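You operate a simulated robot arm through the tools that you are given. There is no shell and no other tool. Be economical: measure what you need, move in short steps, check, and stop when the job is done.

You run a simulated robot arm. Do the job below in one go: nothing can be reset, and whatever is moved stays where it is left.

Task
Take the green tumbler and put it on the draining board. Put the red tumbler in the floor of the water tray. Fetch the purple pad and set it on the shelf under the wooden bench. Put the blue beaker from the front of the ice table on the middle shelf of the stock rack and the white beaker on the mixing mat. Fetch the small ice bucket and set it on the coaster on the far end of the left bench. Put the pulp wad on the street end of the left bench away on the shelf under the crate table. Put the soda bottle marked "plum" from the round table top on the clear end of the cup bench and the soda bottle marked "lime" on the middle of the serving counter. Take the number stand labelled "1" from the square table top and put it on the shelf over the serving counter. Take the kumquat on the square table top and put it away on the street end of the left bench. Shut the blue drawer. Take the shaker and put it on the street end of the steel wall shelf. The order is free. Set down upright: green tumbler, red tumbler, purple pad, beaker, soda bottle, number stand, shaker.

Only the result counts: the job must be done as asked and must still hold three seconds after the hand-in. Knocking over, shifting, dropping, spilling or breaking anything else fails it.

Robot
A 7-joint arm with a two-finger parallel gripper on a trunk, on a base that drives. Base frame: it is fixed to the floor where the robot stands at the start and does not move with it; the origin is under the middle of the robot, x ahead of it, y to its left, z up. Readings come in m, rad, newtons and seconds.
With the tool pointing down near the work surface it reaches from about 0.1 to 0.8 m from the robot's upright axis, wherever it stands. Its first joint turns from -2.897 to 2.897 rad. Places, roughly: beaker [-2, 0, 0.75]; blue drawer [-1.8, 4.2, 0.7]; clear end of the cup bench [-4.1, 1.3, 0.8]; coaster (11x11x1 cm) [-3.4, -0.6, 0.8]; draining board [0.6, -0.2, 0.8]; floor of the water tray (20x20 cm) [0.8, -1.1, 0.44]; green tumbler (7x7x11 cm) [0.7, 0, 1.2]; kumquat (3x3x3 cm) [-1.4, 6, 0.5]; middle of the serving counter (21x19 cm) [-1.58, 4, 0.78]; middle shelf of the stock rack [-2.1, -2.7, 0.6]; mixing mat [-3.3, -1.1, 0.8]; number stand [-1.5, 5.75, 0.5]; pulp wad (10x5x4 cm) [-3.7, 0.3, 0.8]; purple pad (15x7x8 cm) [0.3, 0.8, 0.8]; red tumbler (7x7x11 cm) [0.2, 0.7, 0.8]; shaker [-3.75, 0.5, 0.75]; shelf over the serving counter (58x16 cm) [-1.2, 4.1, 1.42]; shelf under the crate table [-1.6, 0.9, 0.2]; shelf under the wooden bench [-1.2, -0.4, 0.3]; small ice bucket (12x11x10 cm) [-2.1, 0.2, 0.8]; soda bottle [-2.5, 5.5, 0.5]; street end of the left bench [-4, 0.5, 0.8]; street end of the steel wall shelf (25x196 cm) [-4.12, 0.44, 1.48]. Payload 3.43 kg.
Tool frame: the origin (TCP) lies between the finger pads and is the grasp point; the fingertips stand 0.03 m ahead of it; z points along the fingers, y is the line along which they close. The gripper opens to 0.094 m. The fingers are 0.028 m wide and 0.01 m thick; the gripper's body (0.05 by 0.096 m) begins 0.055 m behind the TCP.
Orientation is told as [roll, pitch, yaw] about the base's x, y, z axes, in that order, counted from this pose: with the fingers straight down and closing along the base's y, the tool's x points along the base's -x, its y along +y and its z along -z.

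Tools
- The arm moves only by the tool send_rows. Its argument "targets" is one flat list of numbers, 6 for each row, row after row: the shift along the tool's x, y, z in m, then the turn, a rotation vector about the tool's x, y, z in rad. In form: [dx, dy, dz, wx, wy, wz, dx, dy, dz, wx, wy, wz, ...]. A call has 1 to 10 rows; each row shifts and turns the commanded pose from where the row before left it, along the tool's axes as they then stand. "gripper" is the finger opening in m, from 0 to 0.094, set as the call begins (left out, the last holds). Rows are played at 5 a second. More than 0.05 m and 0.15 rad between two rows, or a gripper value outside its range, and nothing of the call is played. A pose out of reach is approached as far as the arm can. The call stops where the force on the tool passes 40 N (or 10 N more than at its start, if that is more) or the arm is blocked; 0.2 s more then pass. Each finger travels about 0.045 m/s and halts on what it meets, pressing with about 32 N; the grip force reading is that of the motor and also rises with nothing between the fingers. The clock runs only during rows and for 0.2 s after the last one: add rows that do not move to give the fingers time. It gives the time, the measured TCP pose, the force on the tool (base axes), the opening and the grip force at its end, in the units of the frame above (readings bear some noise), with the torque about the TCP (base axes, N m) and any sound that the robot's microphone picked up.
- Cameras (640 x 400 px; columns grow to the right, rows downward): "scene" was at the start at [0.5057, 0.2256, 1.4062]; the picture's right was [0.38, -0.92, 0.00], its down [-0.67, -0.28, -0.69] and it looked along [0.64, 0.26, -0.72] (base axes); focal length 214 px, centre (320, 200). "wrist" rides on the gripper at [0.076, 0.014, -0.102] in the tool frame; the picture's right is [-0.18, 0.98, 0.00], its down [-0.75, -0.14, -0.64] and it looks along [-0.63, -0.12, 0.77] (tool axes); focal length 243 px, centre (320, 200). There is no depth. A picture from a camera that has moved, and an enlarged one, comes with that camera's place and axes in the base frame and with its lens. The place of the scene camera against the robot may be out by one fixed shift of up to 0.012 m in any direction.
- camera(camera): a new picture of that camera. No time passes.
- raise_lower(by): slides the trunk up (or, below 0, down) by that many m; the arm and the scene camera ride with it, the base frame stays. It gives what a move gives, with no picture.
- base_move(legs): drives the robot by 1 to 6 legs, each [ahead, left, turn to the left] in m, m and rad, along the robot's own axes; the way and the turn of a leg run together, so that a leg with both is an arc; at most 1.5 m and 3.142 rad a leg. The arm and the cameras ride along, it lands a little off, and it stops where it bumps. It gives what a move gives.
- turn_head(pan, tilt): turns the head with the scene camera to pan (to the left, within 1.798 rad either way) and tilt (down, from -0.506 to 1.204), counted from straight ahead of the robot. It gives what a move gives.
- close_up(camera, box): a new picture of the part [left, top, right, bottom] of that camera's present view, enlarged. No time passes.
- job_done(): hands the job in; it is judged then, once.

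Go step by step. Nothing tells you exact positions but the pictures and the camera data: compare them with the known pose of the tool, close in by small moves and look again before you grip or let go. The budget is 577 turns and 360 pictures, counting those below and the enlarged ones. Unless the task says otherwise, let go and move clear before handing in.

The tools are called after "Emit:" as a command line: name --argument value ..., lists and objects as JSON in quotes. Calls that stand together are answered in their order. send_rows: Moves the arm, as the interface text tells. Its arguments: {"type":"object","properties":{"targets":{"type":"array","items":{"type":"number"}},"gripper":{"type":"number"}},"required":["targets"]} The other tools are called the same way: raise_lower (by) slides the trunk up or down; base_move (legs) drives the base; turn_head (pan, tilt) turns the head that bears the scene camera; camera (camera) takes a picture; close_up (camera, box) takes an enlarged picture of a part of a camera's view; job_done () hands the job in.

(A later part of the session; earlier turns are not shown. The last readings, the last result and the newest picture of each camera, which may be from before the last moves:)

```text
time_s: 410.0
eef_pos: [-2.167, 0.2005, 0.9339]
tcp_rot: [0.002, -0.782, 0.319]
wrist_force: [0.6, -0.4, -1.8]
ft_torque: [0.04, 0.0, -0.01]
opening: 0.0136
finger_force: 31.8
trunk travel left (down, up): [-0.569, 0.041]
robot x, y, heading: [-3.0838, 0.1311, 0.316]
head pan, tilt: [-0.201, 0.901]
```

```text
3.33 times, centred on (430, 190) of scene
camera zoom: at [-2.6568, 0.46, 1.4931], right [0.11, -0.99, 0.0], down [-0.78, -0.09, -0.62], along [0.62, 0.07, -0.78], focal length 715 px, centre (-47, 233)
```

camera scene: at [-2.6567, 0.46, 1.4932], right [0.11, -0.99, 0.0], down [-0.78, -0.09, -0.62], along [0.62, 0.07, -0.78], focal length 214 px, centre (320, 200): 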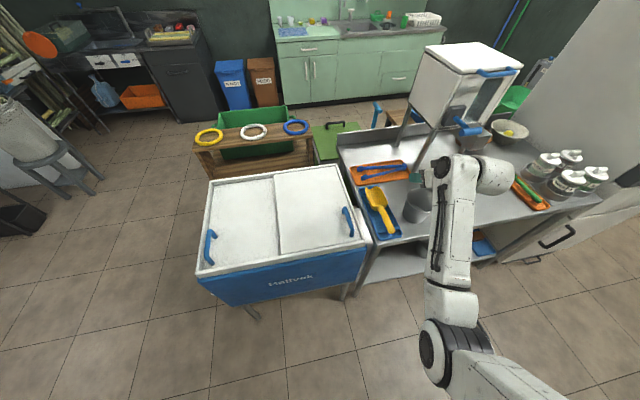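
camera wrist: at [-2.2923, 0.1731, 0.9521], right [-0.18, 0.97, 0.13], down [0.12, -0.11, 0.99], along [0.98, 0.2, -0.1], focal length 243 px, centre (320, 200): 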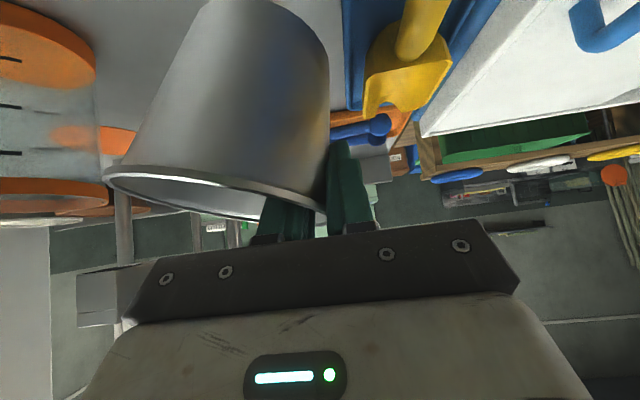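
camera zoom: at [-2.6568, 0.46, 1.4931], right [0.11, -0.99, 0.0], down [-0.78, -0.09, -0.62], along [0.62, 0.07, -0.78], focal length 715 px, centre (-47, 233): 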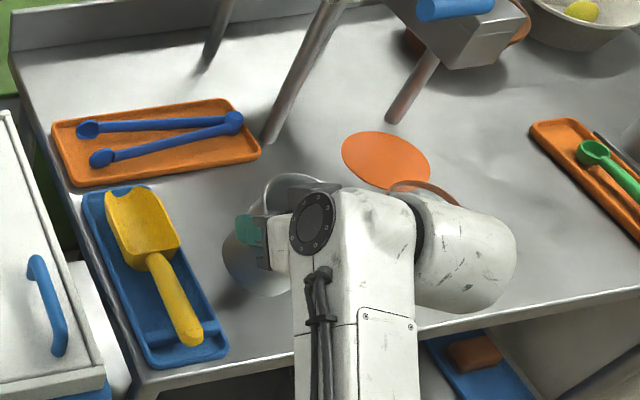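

Bucket is held (slight tilt). Lift, retract the arm a little, and carry it to the coaster in stages.

Emit:
send_rows --targets '[-0.034, 0, -0.034, 0, 0, 0, -0.034, 0, -0.034, 0, 0, 0, -0.034, 0, -0.034, 0, 0, 0, -0.034, 0, -0.034, 0, 0, 0, -0.034, 0, -0.034, 0, 0, 0, 0.034, 0, -0.034, 0, 0, 0, 0.034, 0, -0.034, 0, 0, 0]'

Emit:
base_move --legs '[[0, 0, -1.57]]'

Emit:
turn_head --pan -0.5 --tilt 0.7

Emit:
camera --camera "scene"

```text
time_s: 411.6
eef_pos: [-2.2583, 0.169, 1.1732]
tcp_rot: [0.001, -0.782, 0.318]
wrist_force: [-0.5, 0.5, -1.1]
ft_torque: [0.04, 0.02, 0.02]
opening: 0.0136
finger_force: 32.0
trunk travel left (down, up): [-0.569, 0.041]
robot x, y, heading: [-3.0768, 0.1311, 0.311]
head pan, tilt: [-0.201, 0.901]
```

```text
time_s: 415.8
eef_pos: [-3.0352, -0.6931, 1.1736]
tcp_rot: [-0.001, -0.784, -1.245]
wrist_force: [-0.5, -0.6, -2.1]
ft_torque: [0.02, -0.03, 0.0]
opening: 0.0136
finger_force: 32.2
trunk travel left (down, up): [-0.569, 0.041]
robot x, y, heading: [-3.0849, 0.1314, -1.25]
head pan, tilt: [-0.201, 0.901]
```

```text
time_s: 416.6
eef_pos: [-3.0357, -0.6926, 1.1728]
tcp_rot: [0.001, -0.784, -1.245]
wrist_force: [-0.3, 0.1, -1.8]
ft_torque: [0.03, -0.07, 0.0]
opening: 0.0135
finger_force: 31.9
trunk travel left (down, up): [-0.569, 0.041]
robot x, y, heading: [-3.0807, 0.1292, -1.25]
head pan, tilt: [-0.499, 0.7]
```

```text
204 pictures are left
camera scene: at [-2.7833, -0.3116, 1.5093], right [-0.98, 0.18, 0.0], down [0.11, 0.63, -0.76], along [-0.13, -0.75, -0.64], focal length 214 px, centre (320, 200)
```

scene: 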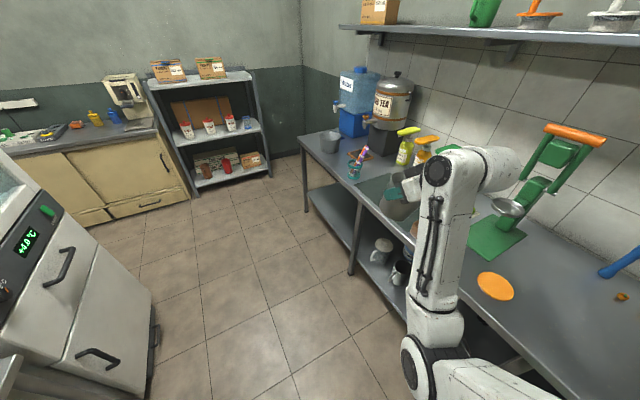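

Emit:
base_move --legs '[[0.4, 0.285, -0.02], [0.41, 0, 0], [0, 0, -1.57]]'

Emit:
turn_head --pan -0.4 --tilt 0.8

Emit:
camera --camera "scene"

Emit:
camera --camera "wrist"

```text
time_s: 425.5
eef_pos: [-3.3914, -0.5708, 1.173]
tcp_rot: [-0.002, -0.782, -2.853]
wrist_force: [0.6, -0.3, -2.0]
ft_torque: [-0.07, -0.02, -0.01]
opening: 0.0138
finger_force: 32.0
trunk travel left (down, up): [-0.569, 0.041]
robot x, y, heading: [-2.5683, -0.5554, -2.862]
head pan, tilt: [-0.499, 0.7]
```

```text
time_s: 426.2
eef_pos: [-3.3931, -0.5701, 1.1732]
tcp_rot: [0.0, -0.784, -2.852]
wrist_force: [-1.2, -0.8, -2.2]
ft_torque: [-0.05, -0.04, -0.03]
opening: 0.014
finger_force: 31.9
trunk travel left (down, up): [-0.569, 0.041]
robot x, y, heading: [-2.5725, -0.5593, -2.859]
head pan, tilt: [-0.4, 0.799]
```

```text
203 pictures are left
camera scene: at [-3.0281, -0.8577, 1.5011], right [0.12, 0.99, 0.0], down [0.71, -0.08, -0.7], along [-0.69, 0.08, -0.72], focal length 214 px, centre (320, 200)
```

scene: 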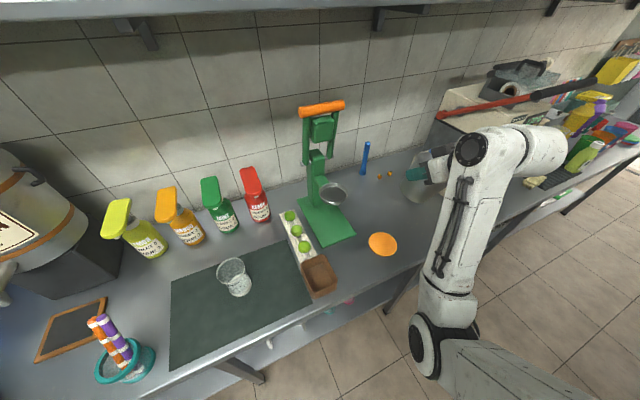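

```text
202 pictures are left
camera wrist: at [-3.2678, -0.5487, 1.1921], right [0.16, -0.98, 0.13], down [-0.12, 0.11, 0.99], along [-0.98, -0.17, -0.1], focal length 243 px, centre (320, 200)
```

wrist: 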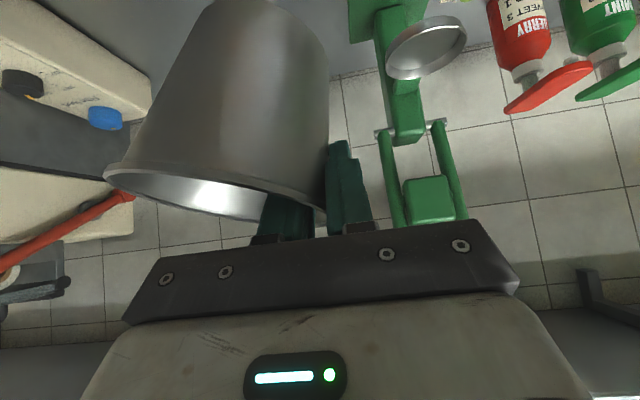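

Coaster ≈(-3.447,-0.566). Level the bucket by a small roll, shift and lower to just above.

Emit:
send_rows --targets '[0, 0.013, 0, 0.046, 0, -0.046, 0, 0.013, 0, 0.046, 0, -0.046, 0, 0, 0, 0, 0, 0]'

Emit:
camera --camera "wrist"

```text
time_s: 427.0
eef_pos: [-3.384, -0.5968, 1.1725]
tcp_rot: [-0.185, -0.776, -2.721]
wrist_force: [0.0, 0.1, -3.6]
ft_torque: [-0.08, -0.02, -0.03]
opening: 0.0137
finger_force: 31.9
trunk travel left (down, up): [-0.569, 0.041]
robot x, y, heading: [-2.5704, -0.5557, -2.855]
head pan, tilt: [-0.4, 0.799]
```

```text
201 pictures are left
camera wrist: at [-3.2593, -0.5762, 1.1894], right [0.16, -0.99, 0.0], down [-0.08, -0.01, 1.0], along [-0.98, -0.16, -0.08], focal length 243 px, centre (320, 200)
```

wrist: 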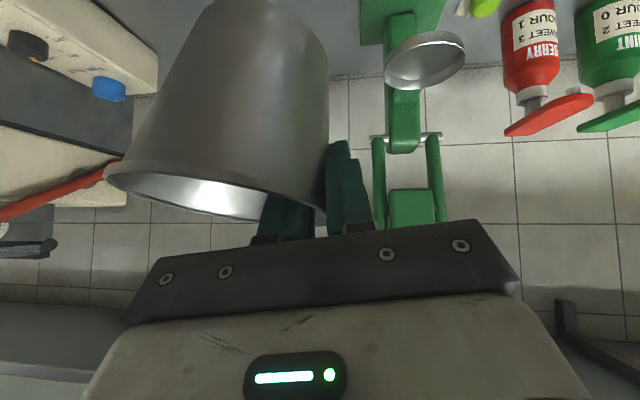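

Bucket is now level. Advance 5 cm with the base and lower by the trunk.

Emit:
base_move --legs '[[0.05, 0, 0]]'

Emit:
raise_lower --by -0.24

Emit:
camera --camera "scene"

Emit:
camera --camera "wrist"

```text
time_s: 427.9
eef_pos: [-3.432, -0.6099, 1.1726]
tcp_rot: [-0.183, -0.774, -2.722]
wrist_force: [0.2, -1.1, -2.0]
ft_torque: [-0.06, -0.04, -0.02]
opening: 0.0136
finger_force: 32.5
trunk travel left (down, up): [-0.569, 0.041]
robot x, y, heading: [-2.6137, -0.5726, -2.861]
head pan, tilt: [-0.4, 0.799]
```

```text
time_s: 430.4
eef_pos: [-3.4336, -0.6107, 0.9323]
tcp_rot: [-0.183, -0.775, -2.721]
wrist_force: [-0.1, -0.7, -1.8]
ft_torque: [-0.09, -0.07, 0.02]
opening: 0.0138
finger_force: 31.9
trunk travel left (down, up): [-0.329, 0.281]
robot x, y, heading: [-2.6188, -0.5667, -2.857]
head pan, tilt: [-0.4, 0.799]
```

```text
200 pictures are left
camera scene: at [-3.0756, -0.8719, 1.2611], right [0.12, 0.99, 0.0], down [0.71, -0.08, -0.7], along [-0.69, 0.08, -0.72], focal length 214 px, centre (320, 200)
```

scene: 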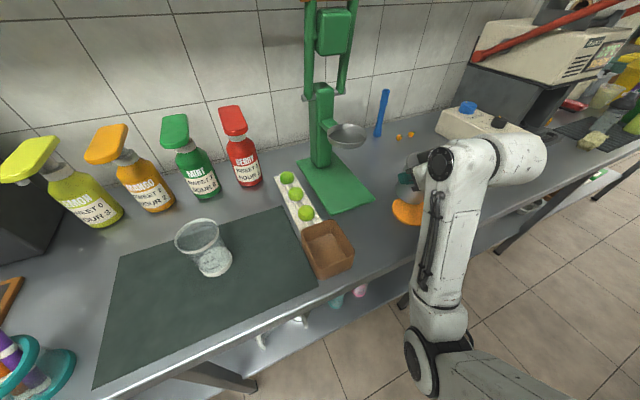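

```text
199 pictures are left
camera wrist: at [-3.307, -0.5904, 0.9493], right [0.16, -0.99, 0.0], down [-0.08, -0.01, 1.0], along [-0.98, -0.16, -0.08], focal length 243 px, centre (320, 200)
```

wrist: 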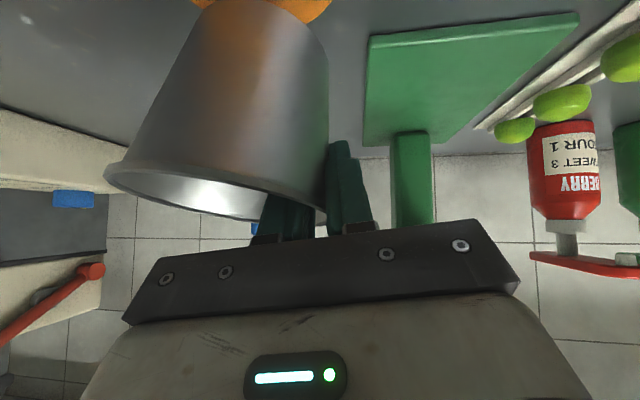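

Emit:
close_up --camera "scene" --box '[360, 150, 480, 240]'

Emit:
raise_lower --by -0.025

Emit:
close_up --camera "wrist" --box '[100, 0, 400, 180]'

```text
4.44 times, centred on (420, 195) of scene
camera zoom: at [-3.0756, -0.8719, 1.2611], right [0.12, 0.99, 0.0], down [0.71, -0.08, -0.7], along [-0.69, 0.08, -0.72], focal length 953 px, centre (-124, 222)
```

zoom: 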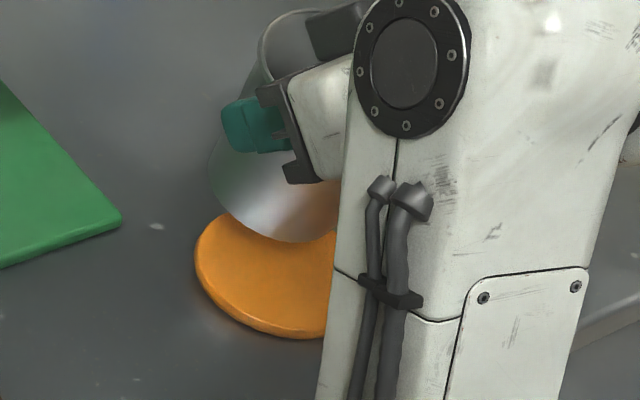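

```text
time_s: 431.1
eef_pos: [-3.4306, -0.6102, 0.9071]
tcp_rot: [-0.184, -0.775, -2.722]
wrist_force: [0.9, -0.3, -1.8]
ft_torque: [-0.06, -0.06, 0.01]
opening: 0.0136
finger_force: 32.2
trunk travel left (down, up): [-0.304, 0.306]
robot x, y, heading: [-2.6123, -0.5729, -2.853]
head pan, tilt: [-0.4, 0.799]
```

```text
2.13 times, centred on (250, 90) of wrist
camera zoom: at [-3.307, -0.5903, 0.9242], right [0.16, -0.99, 0.0], down [-0.08, -0.01, 1.0], along [-0.98, -0.16, -0.08], focal length 518 px, centre (469, 435)
```

zoom: 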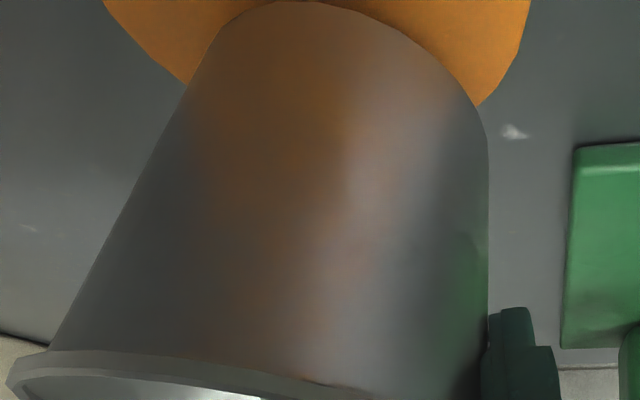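

The bucket base is nearly over the coaster; fine-shift 1 cm back and right, then lower.

Emit:
base_move --legs '[[-0.011, -0.009, 0]]'

Emit:
raise_lower --by -0.01

Emit:
close_up --camera "wrist" --box '[100, 0, 400, 180]'

```text
time_s: 431.9
eef_pos: [-3.4242, -0.5994, 0.9072]
tcp_rot: [-0.184, -0.775, -2.722]
wrist_force: [0.4, 1.3, -2.1]
ft_torque: [-0.06, -0.01, 0.01]
opening: 0.0136
finger_force: 31.4
trunk travel left (down, up): [-0.304, 0.306]
robot x, y, heading: [-2.6102, -0.5577, -2.862]
head pan, tilt: [-0.4, 0.799]
```

```text
time_s: 432.5
eef_pos: [-3.4242, -0.601, 0.8994]
tcp_rot: [-0.187, -0.781, -2.718]
wrist_force: [2.6, -3.3, 16.9]
ft_torque: [0.86, -0.19, -0.17]
opening: 0.0137
finger_force: 31.7
trunk travel left (down, up): [-0.294, 0.316]
robot x, y, heading: [-2.6076, -0.5585, -2.855]
head pan, tilt: [-0.4, 0.799]
```

```text
2.13 times, centred on (250, 90) of wrist
camera zoom: at [-3.2988, -0.5792, 0.916], right [0.16, -0.99, 0.0], down [-0.07, -0.01, 1.0], along [-0.98, -0.16, -0.08], focal length 518 px, centre (469, 435)
```

zoom: 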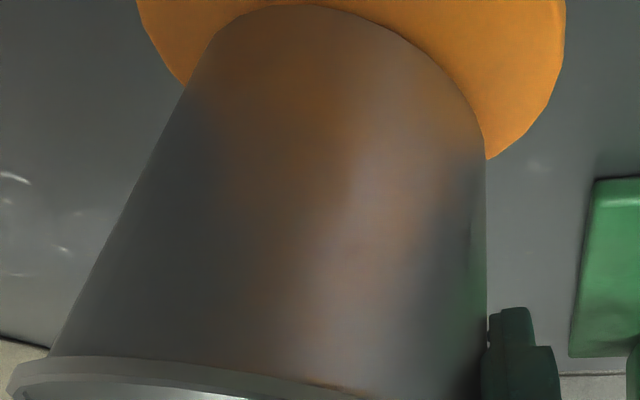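

Contact just made; by the view the base is ~1.3 cm too far forward and ~1 cm right. Lift a hair, correct, level slightly and set down again.

Emit:
raise_lower --by 0.015

Emit:
base_move --legs '[[-0.013, 0.01, 0]]'

Emit:
send_rows --targets '[0, 0, 0, 0.05, 0, -0.05, 0, 0, 0, 0, 0, 0]'

Emit:
raise_lower --by -0.012

Emit:
close_up --camera "wrist" --box '[100, 0, 400, 180]'

Emit:
close_up --camera "scene" --box '[360, 150, 480, 240]'

```text
time_s: 433.1
eef_pos: [-3.4224, -0.5988, 0.9116]
tcp_rot: [-0.181, -0.773, -2.725]
wrist_force: [0.1, 0.0, -2.6]
ft_torque: [-0.1, -0.01, -0.01]
opening: 0.0135
finger_force: 32.1
trunk travel left (down, up): [-0.309, 0.301]
robot x, y, heading: [-2.6076, -0.5583, -2.861]
head pan, tilt: [-0.4, 0.799]
```

```text
time_s: 433.9
eef_pos: [-3.4091, -0.6053, 0.9128]
tcp_rot: [-0.184, -0.776, -2.723]
wrist_force: [0.7, 0.1, -2.1]
ft_torque: [-0.03, -0.05, -0.03]
opening: 0.0137
finger_force: 32.0
trunk travel left (down, up): [-0.309, 0.301]
robot x, y, heading: [-2.587, -0.5627, -2.853]
head pan, tilt: [-0.4, 0.799]
```

```text
time_s: 434.5
eef_pos: [-3.4081, -0.6048, 0.9122]
tcp_rot: [-0.282, -0.764, -2.656]
wrist_force: [1.0, -0.6, -1.9]
ft_torque: [-0.04, -0.06, -0.01]
opening: 0.0137
finger_force: 32.4
trunk travel left (down, up): [-0.309, 0.301]
robot x, y, heading: [-2.5901, -0.5688, -2.853]
head pan, tilt: [-0.4, 0.799]
```

```text
time_s: 435.1
eef_pos: [-3.4093, -0.6065, 0.9001]
tcp_rot: [-0.278, -0.764, -2.655]
wrist_force: [1.2, 0.0, -1.7]
ft_torque: [-0.08, -0.05, 0.0]
opening: 0.0135
finger_force: 31.8
trunk travel left (down, up): [-0.297, 0.313]
robot x, y, heading: [-2.5919, -0.5698, -2.859]
head pan, tilt: [-0.4, 0.799]
```

```text
2.13 times, centred on (250, 90) of wrist
camera zoom: at [-3.2833, -0.5857, 0.9159], right [0.16, -0.98, -0.07], down [-0.06, -0.08, 1.0], along [-0.99, -0.15, -0.07], focal length 518 px, centre (469, 435)
```

zoom: 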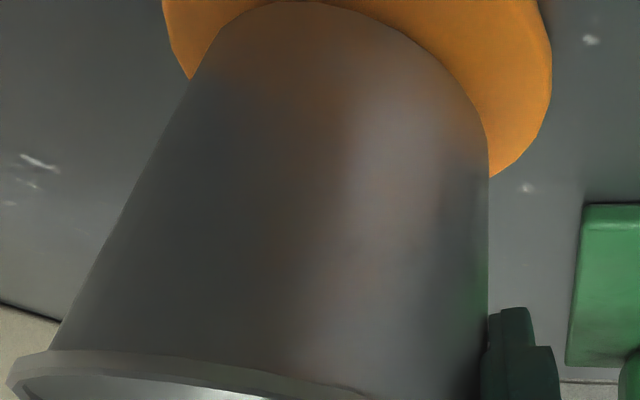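

```text
4.44 times, centred on (420, 195) of scene
camera zoom: at [-3.0523, -0.8661, 1.2291], right [0.12, 0.99, 0.0], down [0.71, -0.08, -0.7], along [-0.69, 0.08, -0.72], focal length 953 px, centre (-124, 222)
```

zoom: 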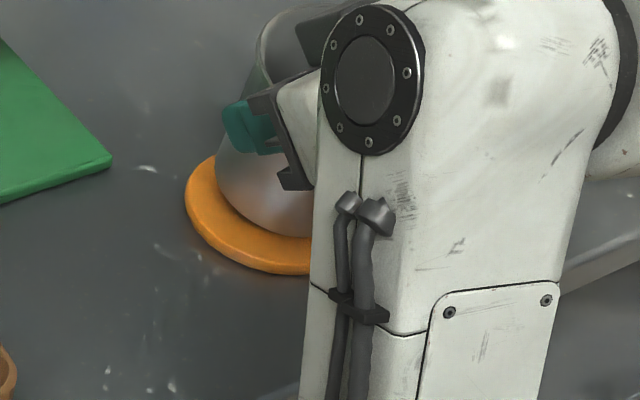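

Emit:
base_move --legs '[[-0.008, 0, 0]]'

Emit:
raise_lower --by -0.01

```text
time_s: 435.8
eef_pos: [-3.4007, -0.6016, 0.8996]
tcp_rot: [-0.277, -0.765, -2.656]
wrist_force: [-0.6, -0.1, -2.5]
ft_torque: [-0.09, -0.07, 0.0]
opening: 0.0137
finger_force: 31.9
trunk travel left (down, up): [-0.297, 0.313]
robot x, y, heading: [-2.5837, -0.5613, -2.858]
head pan, tilt: [-0.4, 0.799]
```

```text
time_s: 436.4
eef_pos: [-3.4024, -0.6046, 0.8952]
tcp_rot: [-0.287, -0.774, -2.647]
wrist_force: [2.0, -8.4, 30.9]
ft_torque: [0.92, -0.55, -0.22]
opening: 0.0141
finger_force: 32.4
trunk travel left (down, up): [-0.287, 0.323]
robot x, y, heading: [-2.5867, -0.5595, -2.854]
head pan, tilt: [-0.4, 0.799]
```

Emit:
raise_lower --by 0.004

Emit:
send_rows --targets '[0, 0, 0, 0, 0, 0, 0, 0, 0, 0, 0, 0, 0, 0, 0, 0, 0, 0]' --gripper 0.036

Emit:
camera --camera "wrist"

Emit:
close_up --camera "scene" --box '[360, 150, 480, 240]'

```text
time_s: 436.9
eef_pos: [-3.4014, -0.603, 0.8948]
tcp_rot: [-0.28, -0.764, -2.655]
wrist_force: [-1.7, -5.9, 19.5]
ft_torque: [0.58, -0.09, 0.06]
opening: 0.0144
finger_force: 32.1
trunk travel left (down, up): [-0.291, 0.319]
robot x, y, heading: [-2.5819, -0.5641, -2.855]
head pan, tilt: [-0.4, 0.799]
```

```text
time_s: 437.7
eef_pos: [-3.4012, -0.6029, 0.8935]
tcp_rot: [-0.279, -0.763, -2.655]
wrist_force: [0.0, 0.6, 0.5]
ft_torque: [-0.01, 0.02, 0.03]
opening: 0.0361
finger_force: 0.0
trunk travel left (down, up): [-0.291, 0.319]
robot x, y, heading: [-2.585, -0.5592, -2.857]
head pan, tilt: [-0.4, 0.799]
```

```text
193 pictures are left
camera wrist: at [-3.2755, -0.5834, 0.9098], right [0.16, -0.98, -0.07], down [-0.06, -0.08, 0.99], along [-0.99, -0.15, -0.07], focal length 243 px, centre (320, 200)
```

wrist: 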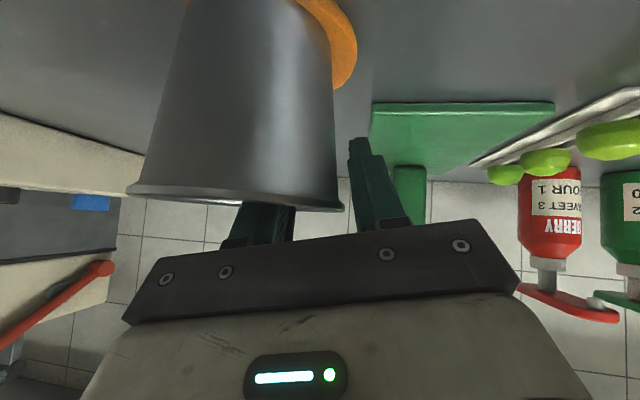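

```text
4.44 times, centred on (420, 195) of scene
camera zoom: at [-3.0445, -0.8638, 1.2231], right [0.12, 0.99, 0.0], down [0.71, -0.08, -0.7], along [-0.69, 0.08, -0.72], focal length 953 px, centre (-124, 222)
```

zoom: 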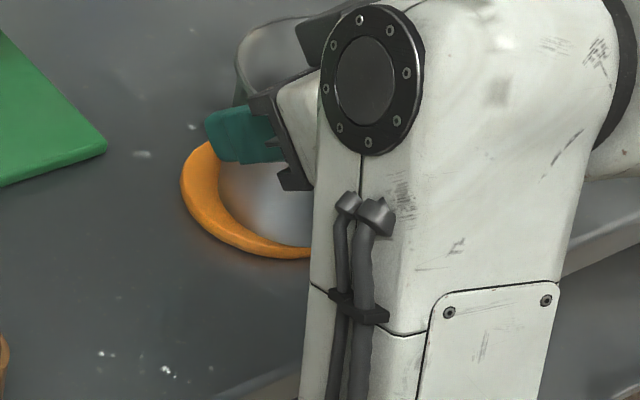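

Released. Raise straight up and inspect.

Emit:
raise_lower --by 0.25

Emit:
camera --camera "scene"

Emit:
camera --camera "wrist"

```text
time_s: 440.3
eef_pos: [-3.4017, -0.6036, 1.1432]
tcp_rot: [-0.28, -0.764, -2.655]
wrist_force: [-0.2, 0.1, 0.1]
ft_torque: [-0.03, 0.03, 0.01]
opening: 0.0357
finger_force: 0.0
trunk travel left (down, up): [-0.541, 0.069]
robot x, y, heading: [-2.5833, -0.5569, -2.858]
head pan, tilt: [-0.4, 0.799]
```

```text
191 pictures are left
camera scene: at [-3.0446, -0.8639, 1.473], right [0.12, 0.99, 0.0], down [0.71, -0.08, -0.7], along [-0.69, 0.08, -0.72], focal length 214 px, centre (320, 200)
```

scene: 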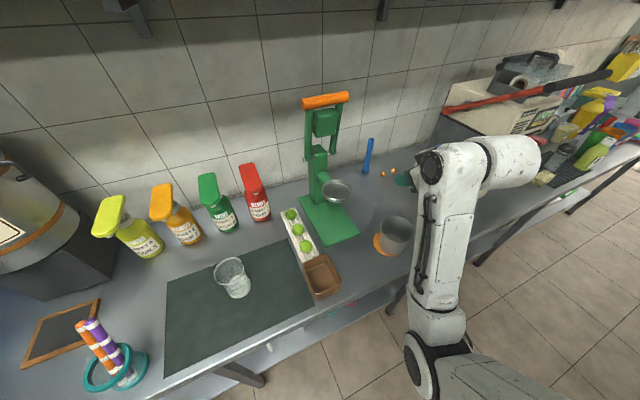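

```text
190 pictures are left
camera wrist: at [-3.2757, -0.5835, 1.1599], right [0.16, -0.98, -0.07], down [-0.06, -0.08, 1.0], along [-0.99, -0.15, -0.07], focal length 243 px, centre (320, 200)
```

wrist: 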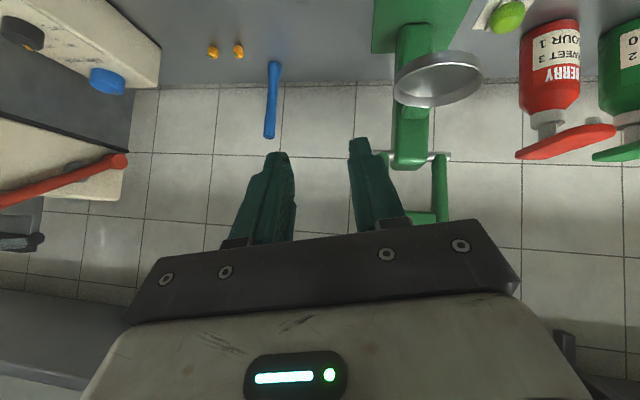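

Emit:
close_up --camera "scene" --box '[350, 190, 440, 270]'

```text
5.00 times, centred on (395, 230) of scene
camera zoom: at [-3.0446, -0.8639, 1.473], right [0.12, 0.99, 0.0], down [0.71, -0.08, -0.7], along [-0.69, 0.08, -0.72], focal length 1072 px, centre (-55, 50)
```

zoom: 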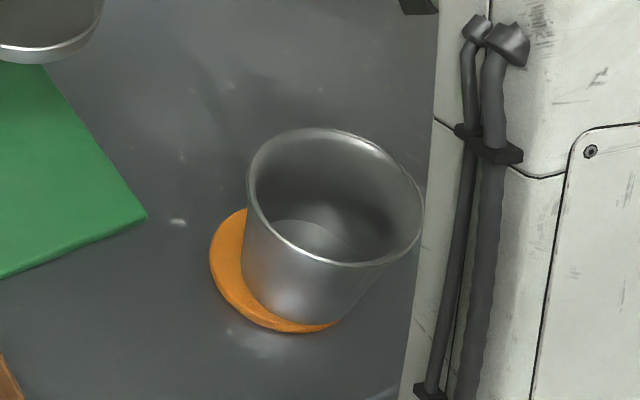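

Bucket sits on the coaster. Next the street end: turn along the aisle toward the street and look at shaker and pulp wad.

Emit:
base_move --legs '[[0, 0, -1.556], [0.35, 0.1, 0]]'

Emit:
turn_head --pan 0.7 --tilt 0.4

Emit:
camera --camera "scene"

```text
time_s: 446.4
eef_pos: [-2.8314, 0.5642, 1.1437]
tcp_rot: [-0.279, -0.766, 2.068]
wrist_force: [0.6, 0.2, -0.5]
ft_torque: [0.02, 0.0, 0.01]
opening: 0.0359
finger_force: 0.1
trunk travel left (down, up): [-0.541, 0.069]
robot x, y, heading: [-2.7817, -0.2488, 1.864]
head pan, tilt: [-0.4, 0.799]
```

```text
time_s: 447.8
eef_pos: [-2.8307, 0.564, 1.1448]
tcp_rot: [-0.28, -0.764, 2.068]
wrist_force: [-0.8, -1.3, 0.1]
ft_torque: [-0.02, 0.01, -0.01]
opening: 0.0362
finger_force: 0.1
trunk travel left (down, up): [-0.541, 0.069]
robot x, y, heading: [-2.7806, -0.253, 1.869]
head pan, tilt: [0.7, 0.4]
```

```text
188 pictures are left
camera scene: at [-3.1848, 0.164, 1.5082], right [0.55, 0.84, 0.0], down [0.33, -0.21, -0.92], along [-0.77, 0.5, -0.39], focal length 214 px, centre (320, 200)
```

scene: 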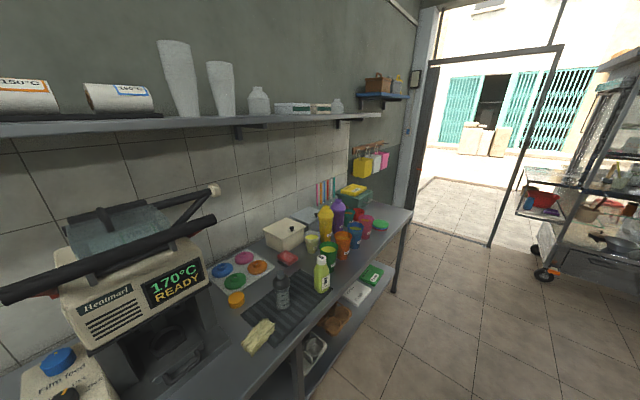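

Emit:
close_up --camera "scene" --box '[190, 160, 430, 360]'

Emit:
close_up --camera "scene" --box '[150, 40, 420, 150]'

```text
2.00 times, centred on (310, 260) of scene
camera zoom: at [-3.1848, 0.164, 1.5082], right [0.55, 0.84, 0.0], down [0.33, -0.21, -0.92], along [-0.77, 0.5, -0.39], focal length 429 px, centre (340, 80)
```

zoom: 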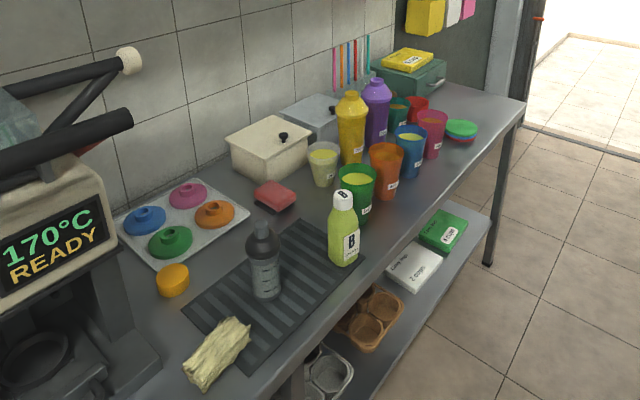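

```text
2.37 times, centred on (285, 95) of scene
camera zoom: at [-3.1848, 0.164, 1.5082], right [0.55, 0.84, 0.0], down [0.33, -0.21, -0.92], along [-0.77, 0.5, -0.39], focal length 508 px, centre (403, 449)
```

zoom: 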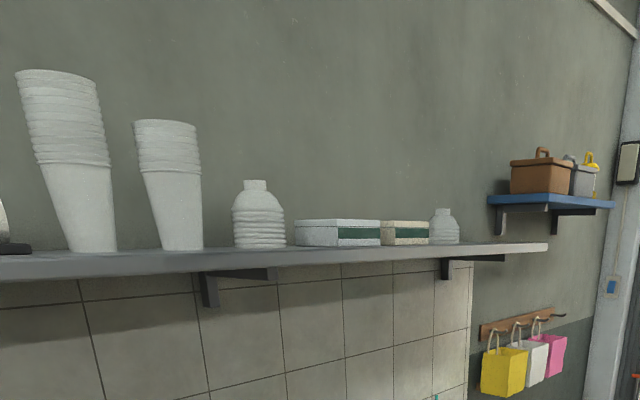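

Emit:
close_up --camera "scene" --box '[250, 240, 350, 350]'

Emit:
close_up --camera "scene" --box '[300, 185, 400, 275]'

```text
3.64 times, centred on (300, 295) of scene
camera zoom: at [-3.1848, 0.164, 1.5082], right [0.55, 0.84, 0.0], down [0.33, -0.21, -0.92], along [-0.77, 0.5, -0.39], focal length 780 px, centre (393, -146)
```

zoom: 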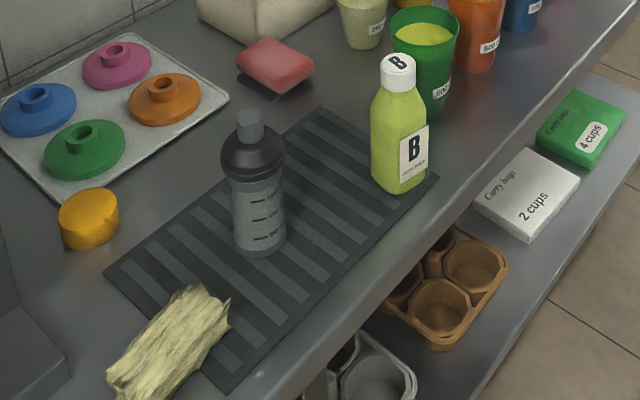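

```text
4.44 times, centred on (350, 230) of scene
camera zoom: at [-3.1848, 0.164, 1.5082], right [0.55, 0.84, 0.0], down [0.33, -0.21, -0.92], along [-0.77, 0.5, -0.39], focal length 953 px, centre (187, 67)
```

zoom: 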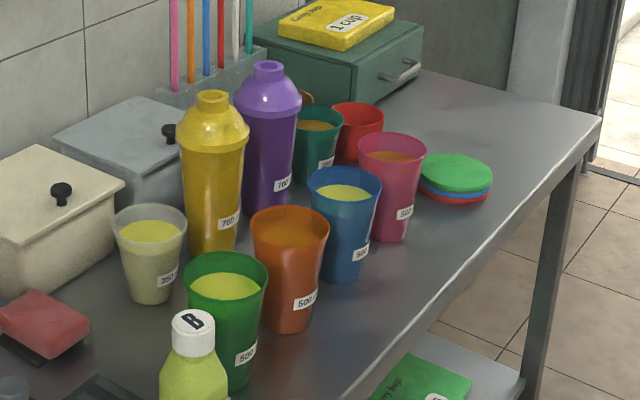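

The grey shaker is at ≈(-3.787,0.378); the pulp wad at ≈(-3.71,0.26), long axis along the bench. First restore the tool orientation to straight down, then move opposite the wad.

Emit:
send_rows --targets '[0, 0, 0, -0.071, 0, 0.071, 0, 0, 0, -0.071, 0, 0.071, 0, 0, 0, 0, 0.131, 0, 0, 0, 0, 0, 0.131, 0, 0, 0, 0, 0, 0.131, 0, 0, 0, 0, 0, 0.131, 0, 0, 0, 0, 0, 0.131, 0, 0, 0, 0, 0, 0.13, 0]' --gripper 0.094

Emit:
base_move --legs '[[0.6, 0, 0]]'

Emit:
turn_head --pan 0.9 --tilt 0.7

Emit:
camera --camera "scene"

```text
time_s: 449.6
eef_pos: [-2.8306, 0.5632, 1.1445]
tcp_rot: [0.0, 0.004, 1.869]
wrist_force: [0.0, -0.9, 0.0]
ft_torque: [0.0, 0.02, 0.01]
opening: 0.0939
finger_force: 0.1
out of reach, approached as far as the arm can: row 3, 4
trunk travel left (down, up): [-0.541, 0.069]
robot x, y, heading: [-2.7816, -0.2528, 1.862]
head pan, tilt: [0.7, 0.4]
```

```text
time_s: 453.0
eef_pos: [-3.0063, 1.1446, 1.1447]
tcp_rot: [-0.001, 0.001, 1.868]
wrist_force: [0.0, -0.3, 0.1]
ft_torque: [-0.01, -0.03, 0.02]
opening: 0.0939
finger_force: 0.0
trunk travel left (down, up): [-0.541, 0.069]
robot x, y, heading: [-2.9566, 0.3272, 1.863]
head pan, tilt: [0.7, 0.4]
```

```text
time_s: 453.8
eef_pos: [-3.0042, 1.1434, 1.1432]
tcp_rot: [0.001, 0.0, 1.867]
wrist_force: [-0.2, -0.2, -1.6]
ft_torque: [-0.02, -0.04, -0.01]
opening: 0.0941
finger_force: 0.0
trunk travel left (down, up): [-0.541, 0.069]
robot x, y, heading: [-2.9565, 0.329, 1.859]
head pan, tilt: [0.901, 0.7]
```

```text
183 pictures are left
camera scene: at [-3.3603, 0.7254, 1.4814], right [0.37, 0.93, 0.0], down [0.6, -0.24, -0.77], along [-0.71, 0.28, -0.64], focal length 214 px, centre (320, 200)
```

scene: 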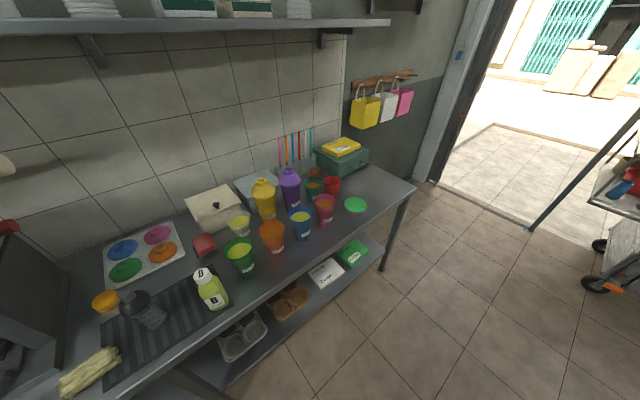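

Emit:
raise_lower --by 0.065

Emit:
base_move --legs '[[0, 0, 1.58]]'

Emit:
send_rows --targets '[0.02, 0, 0, 0, 0, 0.15, 0.02, 0, 0, 0, 0, 0.15, 0, 0, 0, 0, 0, 0.15, 0, 0, 0, 0, 0, 0.15, 0, 0, 0, 0, 0, 0.15, 0, 0, 0, 0, 0, 0.15, 0, 0, 0, 0, 0, 0.15, 0, 0, 0, 0, 0, 0.15, 0, 0, 0, 0, 0, 0.15, 0, 0, 0, 0, 0, 0.15]'

Emit:
camera --camera "wrist"

Emit:
turn_head --pan -0.3 --tilt 0.8

Emit:
camera --camera "scene"

```text
time_s: 454.8
eef_pos: [-3.0045, 1.1422, 1.2087]
tcp_rot: [-0.001, 0.002, 1.869]
wrist_force: [0.5, 0.4, -0.5]
ft_torque: [0.03, 0.02, 0.01]
opening: 0.094
finger_force: 0.1
trunk travel left (down, up): [-0.606, 0.004]
robot x, y, heading: [-2.9578, 0.3244, 1.862]
head pan, tilt: [0.901, 0.7]
```

```text
time_s: 459.1
eef_pos: [-3.7723, 0.2676, 1.21]
tcp_rot: [-0.001, 0.002, -2.827]
wrist_force: [3.2, 15.6, -1.6]
ft_torque: [-0.48, 0.17, 0.66]
opening: 0.0866
finger_force: 0.0
trunk travel left (down, up): [-0.606, 0.004]
robot x, y, heading: [-2.9557, 0.3276, -2.833]
head pan, tilt: [0.901, 0.7]
```

```text
time_s: 461.3
eef_pos: [-3.7332, 0.2763, 1.2088]
tcp_rot: [-0.002, -0.002, 1.952]
wrist_force: [0.1, 0.5, 0.3]
ft_torque: [-0.01, 0.01, -0.03]
opening: 0.0938
finger_force: 0.0
trunk travel left (down, up): [-0.606, 0.004]
robot x, y, heading: [-2.9562, 0.3248, -2.835]
head pan, tilt: [0.901, 0.7]
```

```text
182 pictures are left
camera wrist: at [-3.7192, 0.2004, 1.312], right [-0.98, -0.2, 0.0], down [-0.15, 0.75, 0.64], along [-0.12, 0.63, -0.77], focal length 243 px, centre (320, 200)
```

wrist: 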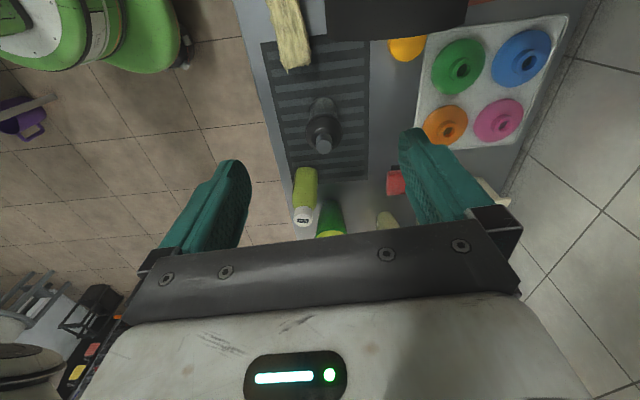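

```text
time_s: 462.7
eef_pos: [-3.7337, 0.2765, 1.2093]
tcp_rot: [-0.003, -0.002, 1.957]
wrist_force: [-0.4, 0.1, 0.0]
ft_torque: [0.01, -0.01, 0.01]
opening: 0.0939
finger_force: 0.1
trunk travel left (down, up): [-0.606, 0.004]
robot x, y, heading: [-2.9604, 0.3242, -2.836]
head pan, tilt: [-0.3, 0.799]
```

```text
181 pictures are left
camera scene: at [-3.4101, 0.0061, 1.5381], right [-0.01, 1.0, 0.0], down [0.72, 0.01, -0.7], along [-0.7, -0.01, -0.72], focal length 214 px, centre (320, 200)
```

scene: 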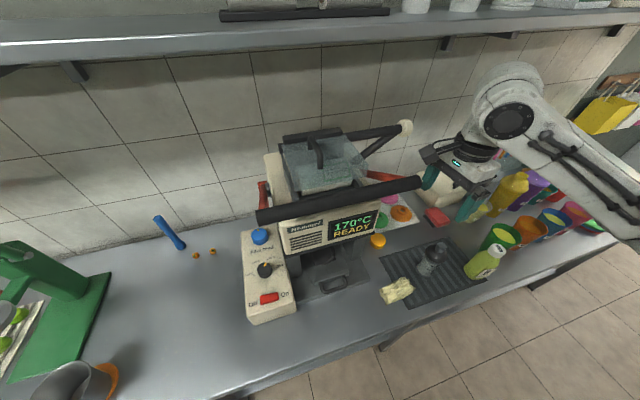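

At the end of the turn a finger brushed the press's handle tip (≈(-3.72,0.19,1.26)); I'll keep away from it. I'll do the shaker first: slide toward the street, restore yaw.

Emit:
base_move --legs '[[0, -0.2, 0]]'

Emit:
send_rows --targets '[0, 0, 0, 0, 0, -0.15, 0, 0, 0, 0, 0, -0.15, 0, 0, 0, 0, 0, -0.15, 0, 0, 0, 0, 0, -0.15, 0, 0, 0, 0, 0, -0.15, 0, 0, 0, 0, 0, -0.15, 0, 0, 0, 0, 0, -0.15, 0, 0, 0, 0, 0, -0.15, 0, 0, 0, 0, 0, -0.15, 0, 0, 0, 0, 0, -0.15]'

Emit:
camera --camera "wrist"

Emit:
close_up --camera "scene" --box '[200, 80, 440, 280]'

```text
time_s: 464.3
eef_pos: [-3.7949, 0.467, 1.2091]
tcp_rot: [-0.002, -0.002, 1.958]
wrist_force: [-0.4, 1.1, 1.3]
ft_torque: [0.05, -0.02, 0.01]
opening: 0.0941
finger_force: 0.0
trunk travel left (down, up): [-0.606, 0.004]
robot x, y, heading: [-3.0163, 0.5189, -2.832]
head pan, tilt: [-0.3, 0.799]
```

```text
time_s: 466.5
eef_pos: [-3.7954, 0.4671, 1.2096]
tcp_rot: [-0.002, 0.001, -2.824]
wrist_force: [-0.4, 0.2, 0.1]
ft_torque: [0.02, -0.01, 0.01]
opening: 0.0941
finger_force: 0.1
trunk travel left (down, up): [-0.606, 0.004]
robot x, y, heading: [-3.0175, 0.5146, -2.832]
head pan, tilt: [-0.3, 0.799]
```

```text
180 pictures are left
camera wrist: at [-3.7186, 0.4768, 1.3121], right [0.13, -0.99, 0.0], down [-0.76, -0.1, 0.64], along [-0.64, -0.08, -0.77], focal length 243 px, centre (320, 200)
```

wrist: 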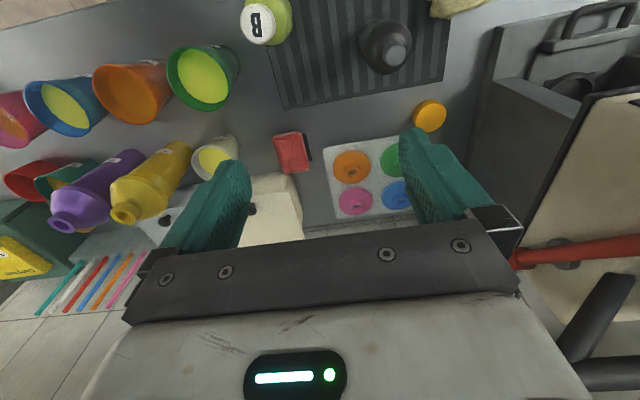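

```text
2.00 times, centred on (320, 180) of scene
camera zoom: at [-3.4708, 0.1966, 1.5381], right [-0.01, 1.0, 0.0], down [0.72, 0.01, -0.7], along [-0.7, -0.01, -0.72], focal length 429 px, centre (320, 240)
```

zoom: 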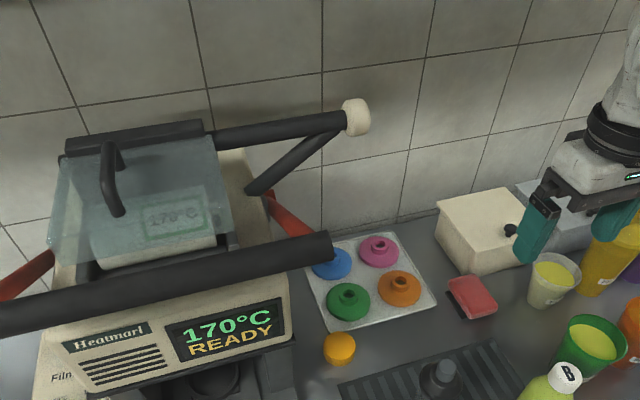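

Emit:
base_move --legs '[[-0.12, 0.092, 0]]'

Emit:
send_rows --targets '[0, 0, 0, 0, -0.131, 0, 0, 0, 0, 0, -0.131, 0, 0, 0, 0, 0, -0.131, 0, 0, 0, 0, 0, -0.131, 0, 0, 0, 0, 0, -0.131, 0, 0, 0, 0, 0, -0.131, 0, 0, 0, 0, 0, 0, 0]'

Emit:
camera --camera "wrist"

Emit:
camera --camera "scene"

```text
time_s: 467.9
eef_pos: [-3.6518, 0.4137, 1.2104]
tcp_rot: [-0.001, 0.003, -2.827]
wrist_force: [-0.8, 1.1, -0.3]
ft_torque: [0.01, 0.01, -0.01]
opening: 0.0941
finger_force: 0.0
trunk travel left (down, up): [-0.606, 0.004]
robot x, y, heading: [-2.8732, 0.4666, -2.828]
head pan, tilt: [-0.3, 0.799]
```

```text
time_s: 469.4
eef_pos: [-3.6517, 0.4145, 1.2091]
tcp_rot: [-0.001, -0.786, -2.825]
wrist_force: [-0.3, -0.4, 0.3]
ft_torque: [0.01, -0.03, -0.04]
opening: 0.0941
finger_force: 0.0
trunk travel left (down, up): [-0.606, 0.004]
robot x, y, heading: [-2.8746, 0.4706, -2.837]
head pan, tilt: [-0.3, 0.799]
```

```text
178 pictures are left
camera wrist: at [-3.5276, 0.44, 1.2281], right [0.18, -0.98, 0.13], down [-0.12, 0.11, 0.99], along [-0.98, -0.19, -0.1], focal length 243 px, centre (320, 200)
```

wrist: 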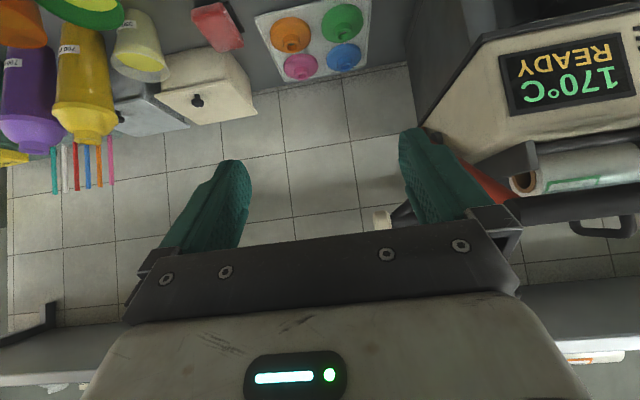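

```text
177 pictures are left
camera scene: at [-3.3275, 0.1446, 1.5381], right [-0.01, 1.0, 0.0], down [0.72, 0.01, -0.7], along [-0.7, -0.01, -0.72], focal length 214 px, centre (320, 200)
```

scene: 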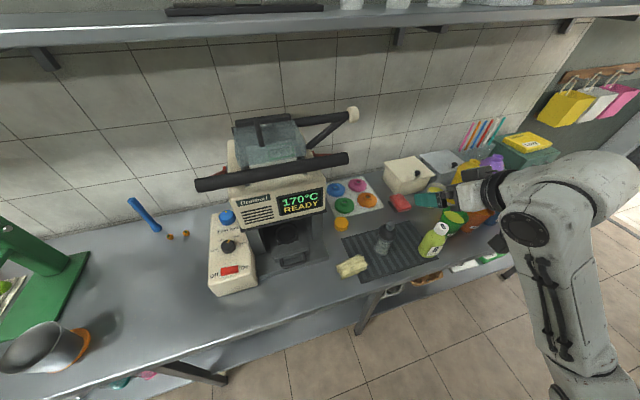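

Emit:
send_rows --targets '[0.035, 0, 0.035, 0, 0, 0, 0.035, 0, 0.035, 0, 0, 0, 0.035, 0, 0.035, 0, 0, 0, 0.035, 0, 0.035, 0, 0, 0, 0.035, 0, 0.035, 0, 0, 0, 0.035, 0, 0.035, 0, 0, 0, 0.016, 0, 0.016, 0, 0, 0]'

Emit:
camera --camera "wrist"

```text
time_s: 471.1
eef_pos: [-3.6507, 0.4156, 0.8897]
tcp_rot: [-0.001, -0.784, -2.826]
wrist_force: [0.0, -0.3, -0.1]
ft_torque: [-0.01, 0.01, -0.01]
opening: 0.0941
finger_force: 0.0
trunk travel left (down, up): [-0.606, 0.004]
robot x, y, heading: [-2.8744, 0.4665, -2.835]
head pan, tilt: [-0.3, 0.799]
```

```text
176 pictures are left
camera wrist: at [-3.5269, 0.4411, 0.9089], right [0.18, -0.98, 0.13], down [-0.12, 0.11, 0.99], along [-0.98, -0.19, -0.1], focal length 243 px, centre (320, 200)
```

wrist: 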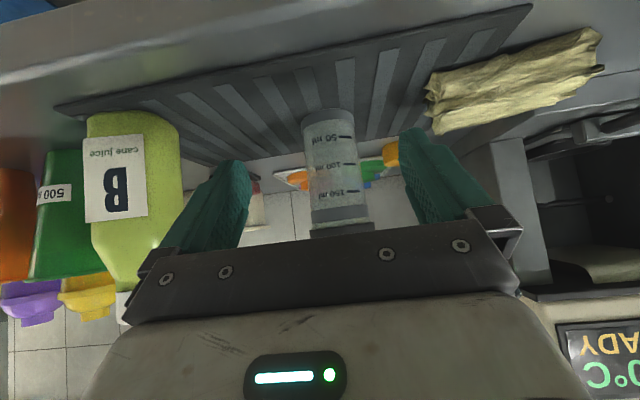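

Emit:
send_rows --targets '[-0.028, 0, 0.028, 0, 0, 0, -0.028, 0, 0.028, 0, 0, 0, 0, 0, 0, 0, 0, 0]'

Emit:
camera --camera "wrist"

```text
time_s: 471.9
eef_pos: [-3.7274, 0.3905, 0.891]
tcp_rot: [-0.002, -0.785, -2.825]
wrist_force: [-0.3, 0.0, 0.2]
ft_torque: [-0.01, 0.0, -0.01]
opening: 0.0939
finger_force: 0.0
trunk travel left (down, up): [-0.606, 0.004]
robot x, y, heading: [-2.8712, 0.4641, -2.833]
head pan, tilt: [-0.3, 0.799]
```

```text
175 pictures are left
camera wrist: at [-3.6036, 0.4163, 0.9088], right [0.18, -0.98, 0.13], down [-0.12, 0.11, 0.99], along [-0.98, -0.19, -0.1], focal length 243 px, centre (320, 200)
```

wrist: 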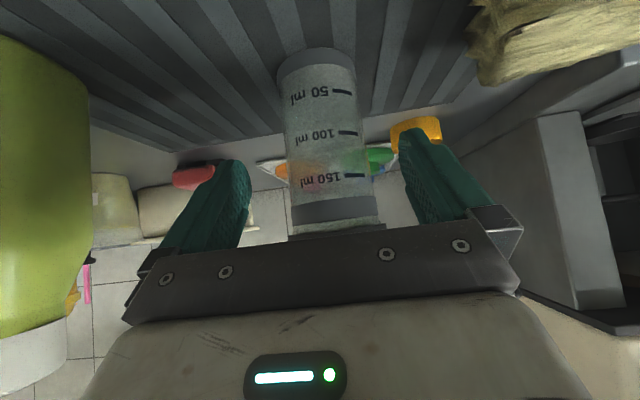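

Emit:
send_rows --targets '[-0.014, 0, 0.014, 0, 0, 0, -0.014, 0, 0.014, 0, 0, 0, 0, 0, 0, 0, 0, 0]'

Emit:
send_rows --targets '[0, 0, 0, 0, 0, 0, 0, 0, 0, 0, 0, 0, 0, 0, 0, 0, 0, 0, 0, 0, 0, 0, 0, 0, 0, 0, 0, 0, 0, 0]' --gripper 0.03

Emit:
camera --camera "wrist"

```text
time_s: 472.6
eef_pos: [-3.7654, 0.3785, 0.889]
tcp_rot: [-0.001, -0.781, -2.825]
wrist_force: [0.1, 0.0, -0.4]
ft_torque: [0.0, 0.05, -0.01]
opening: 0.0941
finger_force: 0.0
trunk travel left (down, up): [-0.606, 0.004]
robot x, y, heading: [-2.8754, 0.4634, -2.835]
head pan, tilt: [-0.3, 0.799]
```

```text
time_s: 473.9
eef_pos: [-3.7642, 0.3791, 0.8909]
tcp_rot: [-0.001, -0.785, -2.825]
wrist_force: [2.0, -0.6, 2.7]
ft_torque: [-0.03, 0.05, 0.01]
opening: 0.0662
finger_force: 32.0
trunk travel left (down, up): [-0.606, 0.004]
robot x, y, heading: [-2.8751, 0.4629, -2.832]
head pan, tilt: [-0.3, 0.799]
```

```text
174 pictures are left
camera wrist: at [-3.6405, 0.4041, 0.9093], right [0.18, -0.98, 0.13], down [-0.12, 0.11, 0.99], along [-0.98, -0.19, -0.1], focal length 243 px, centre (320, 200)
```

wrist: 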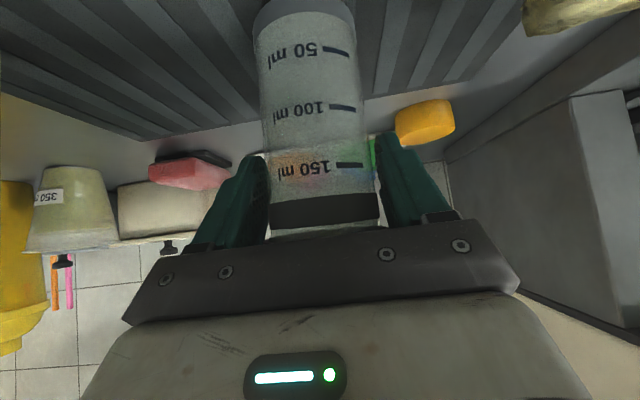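

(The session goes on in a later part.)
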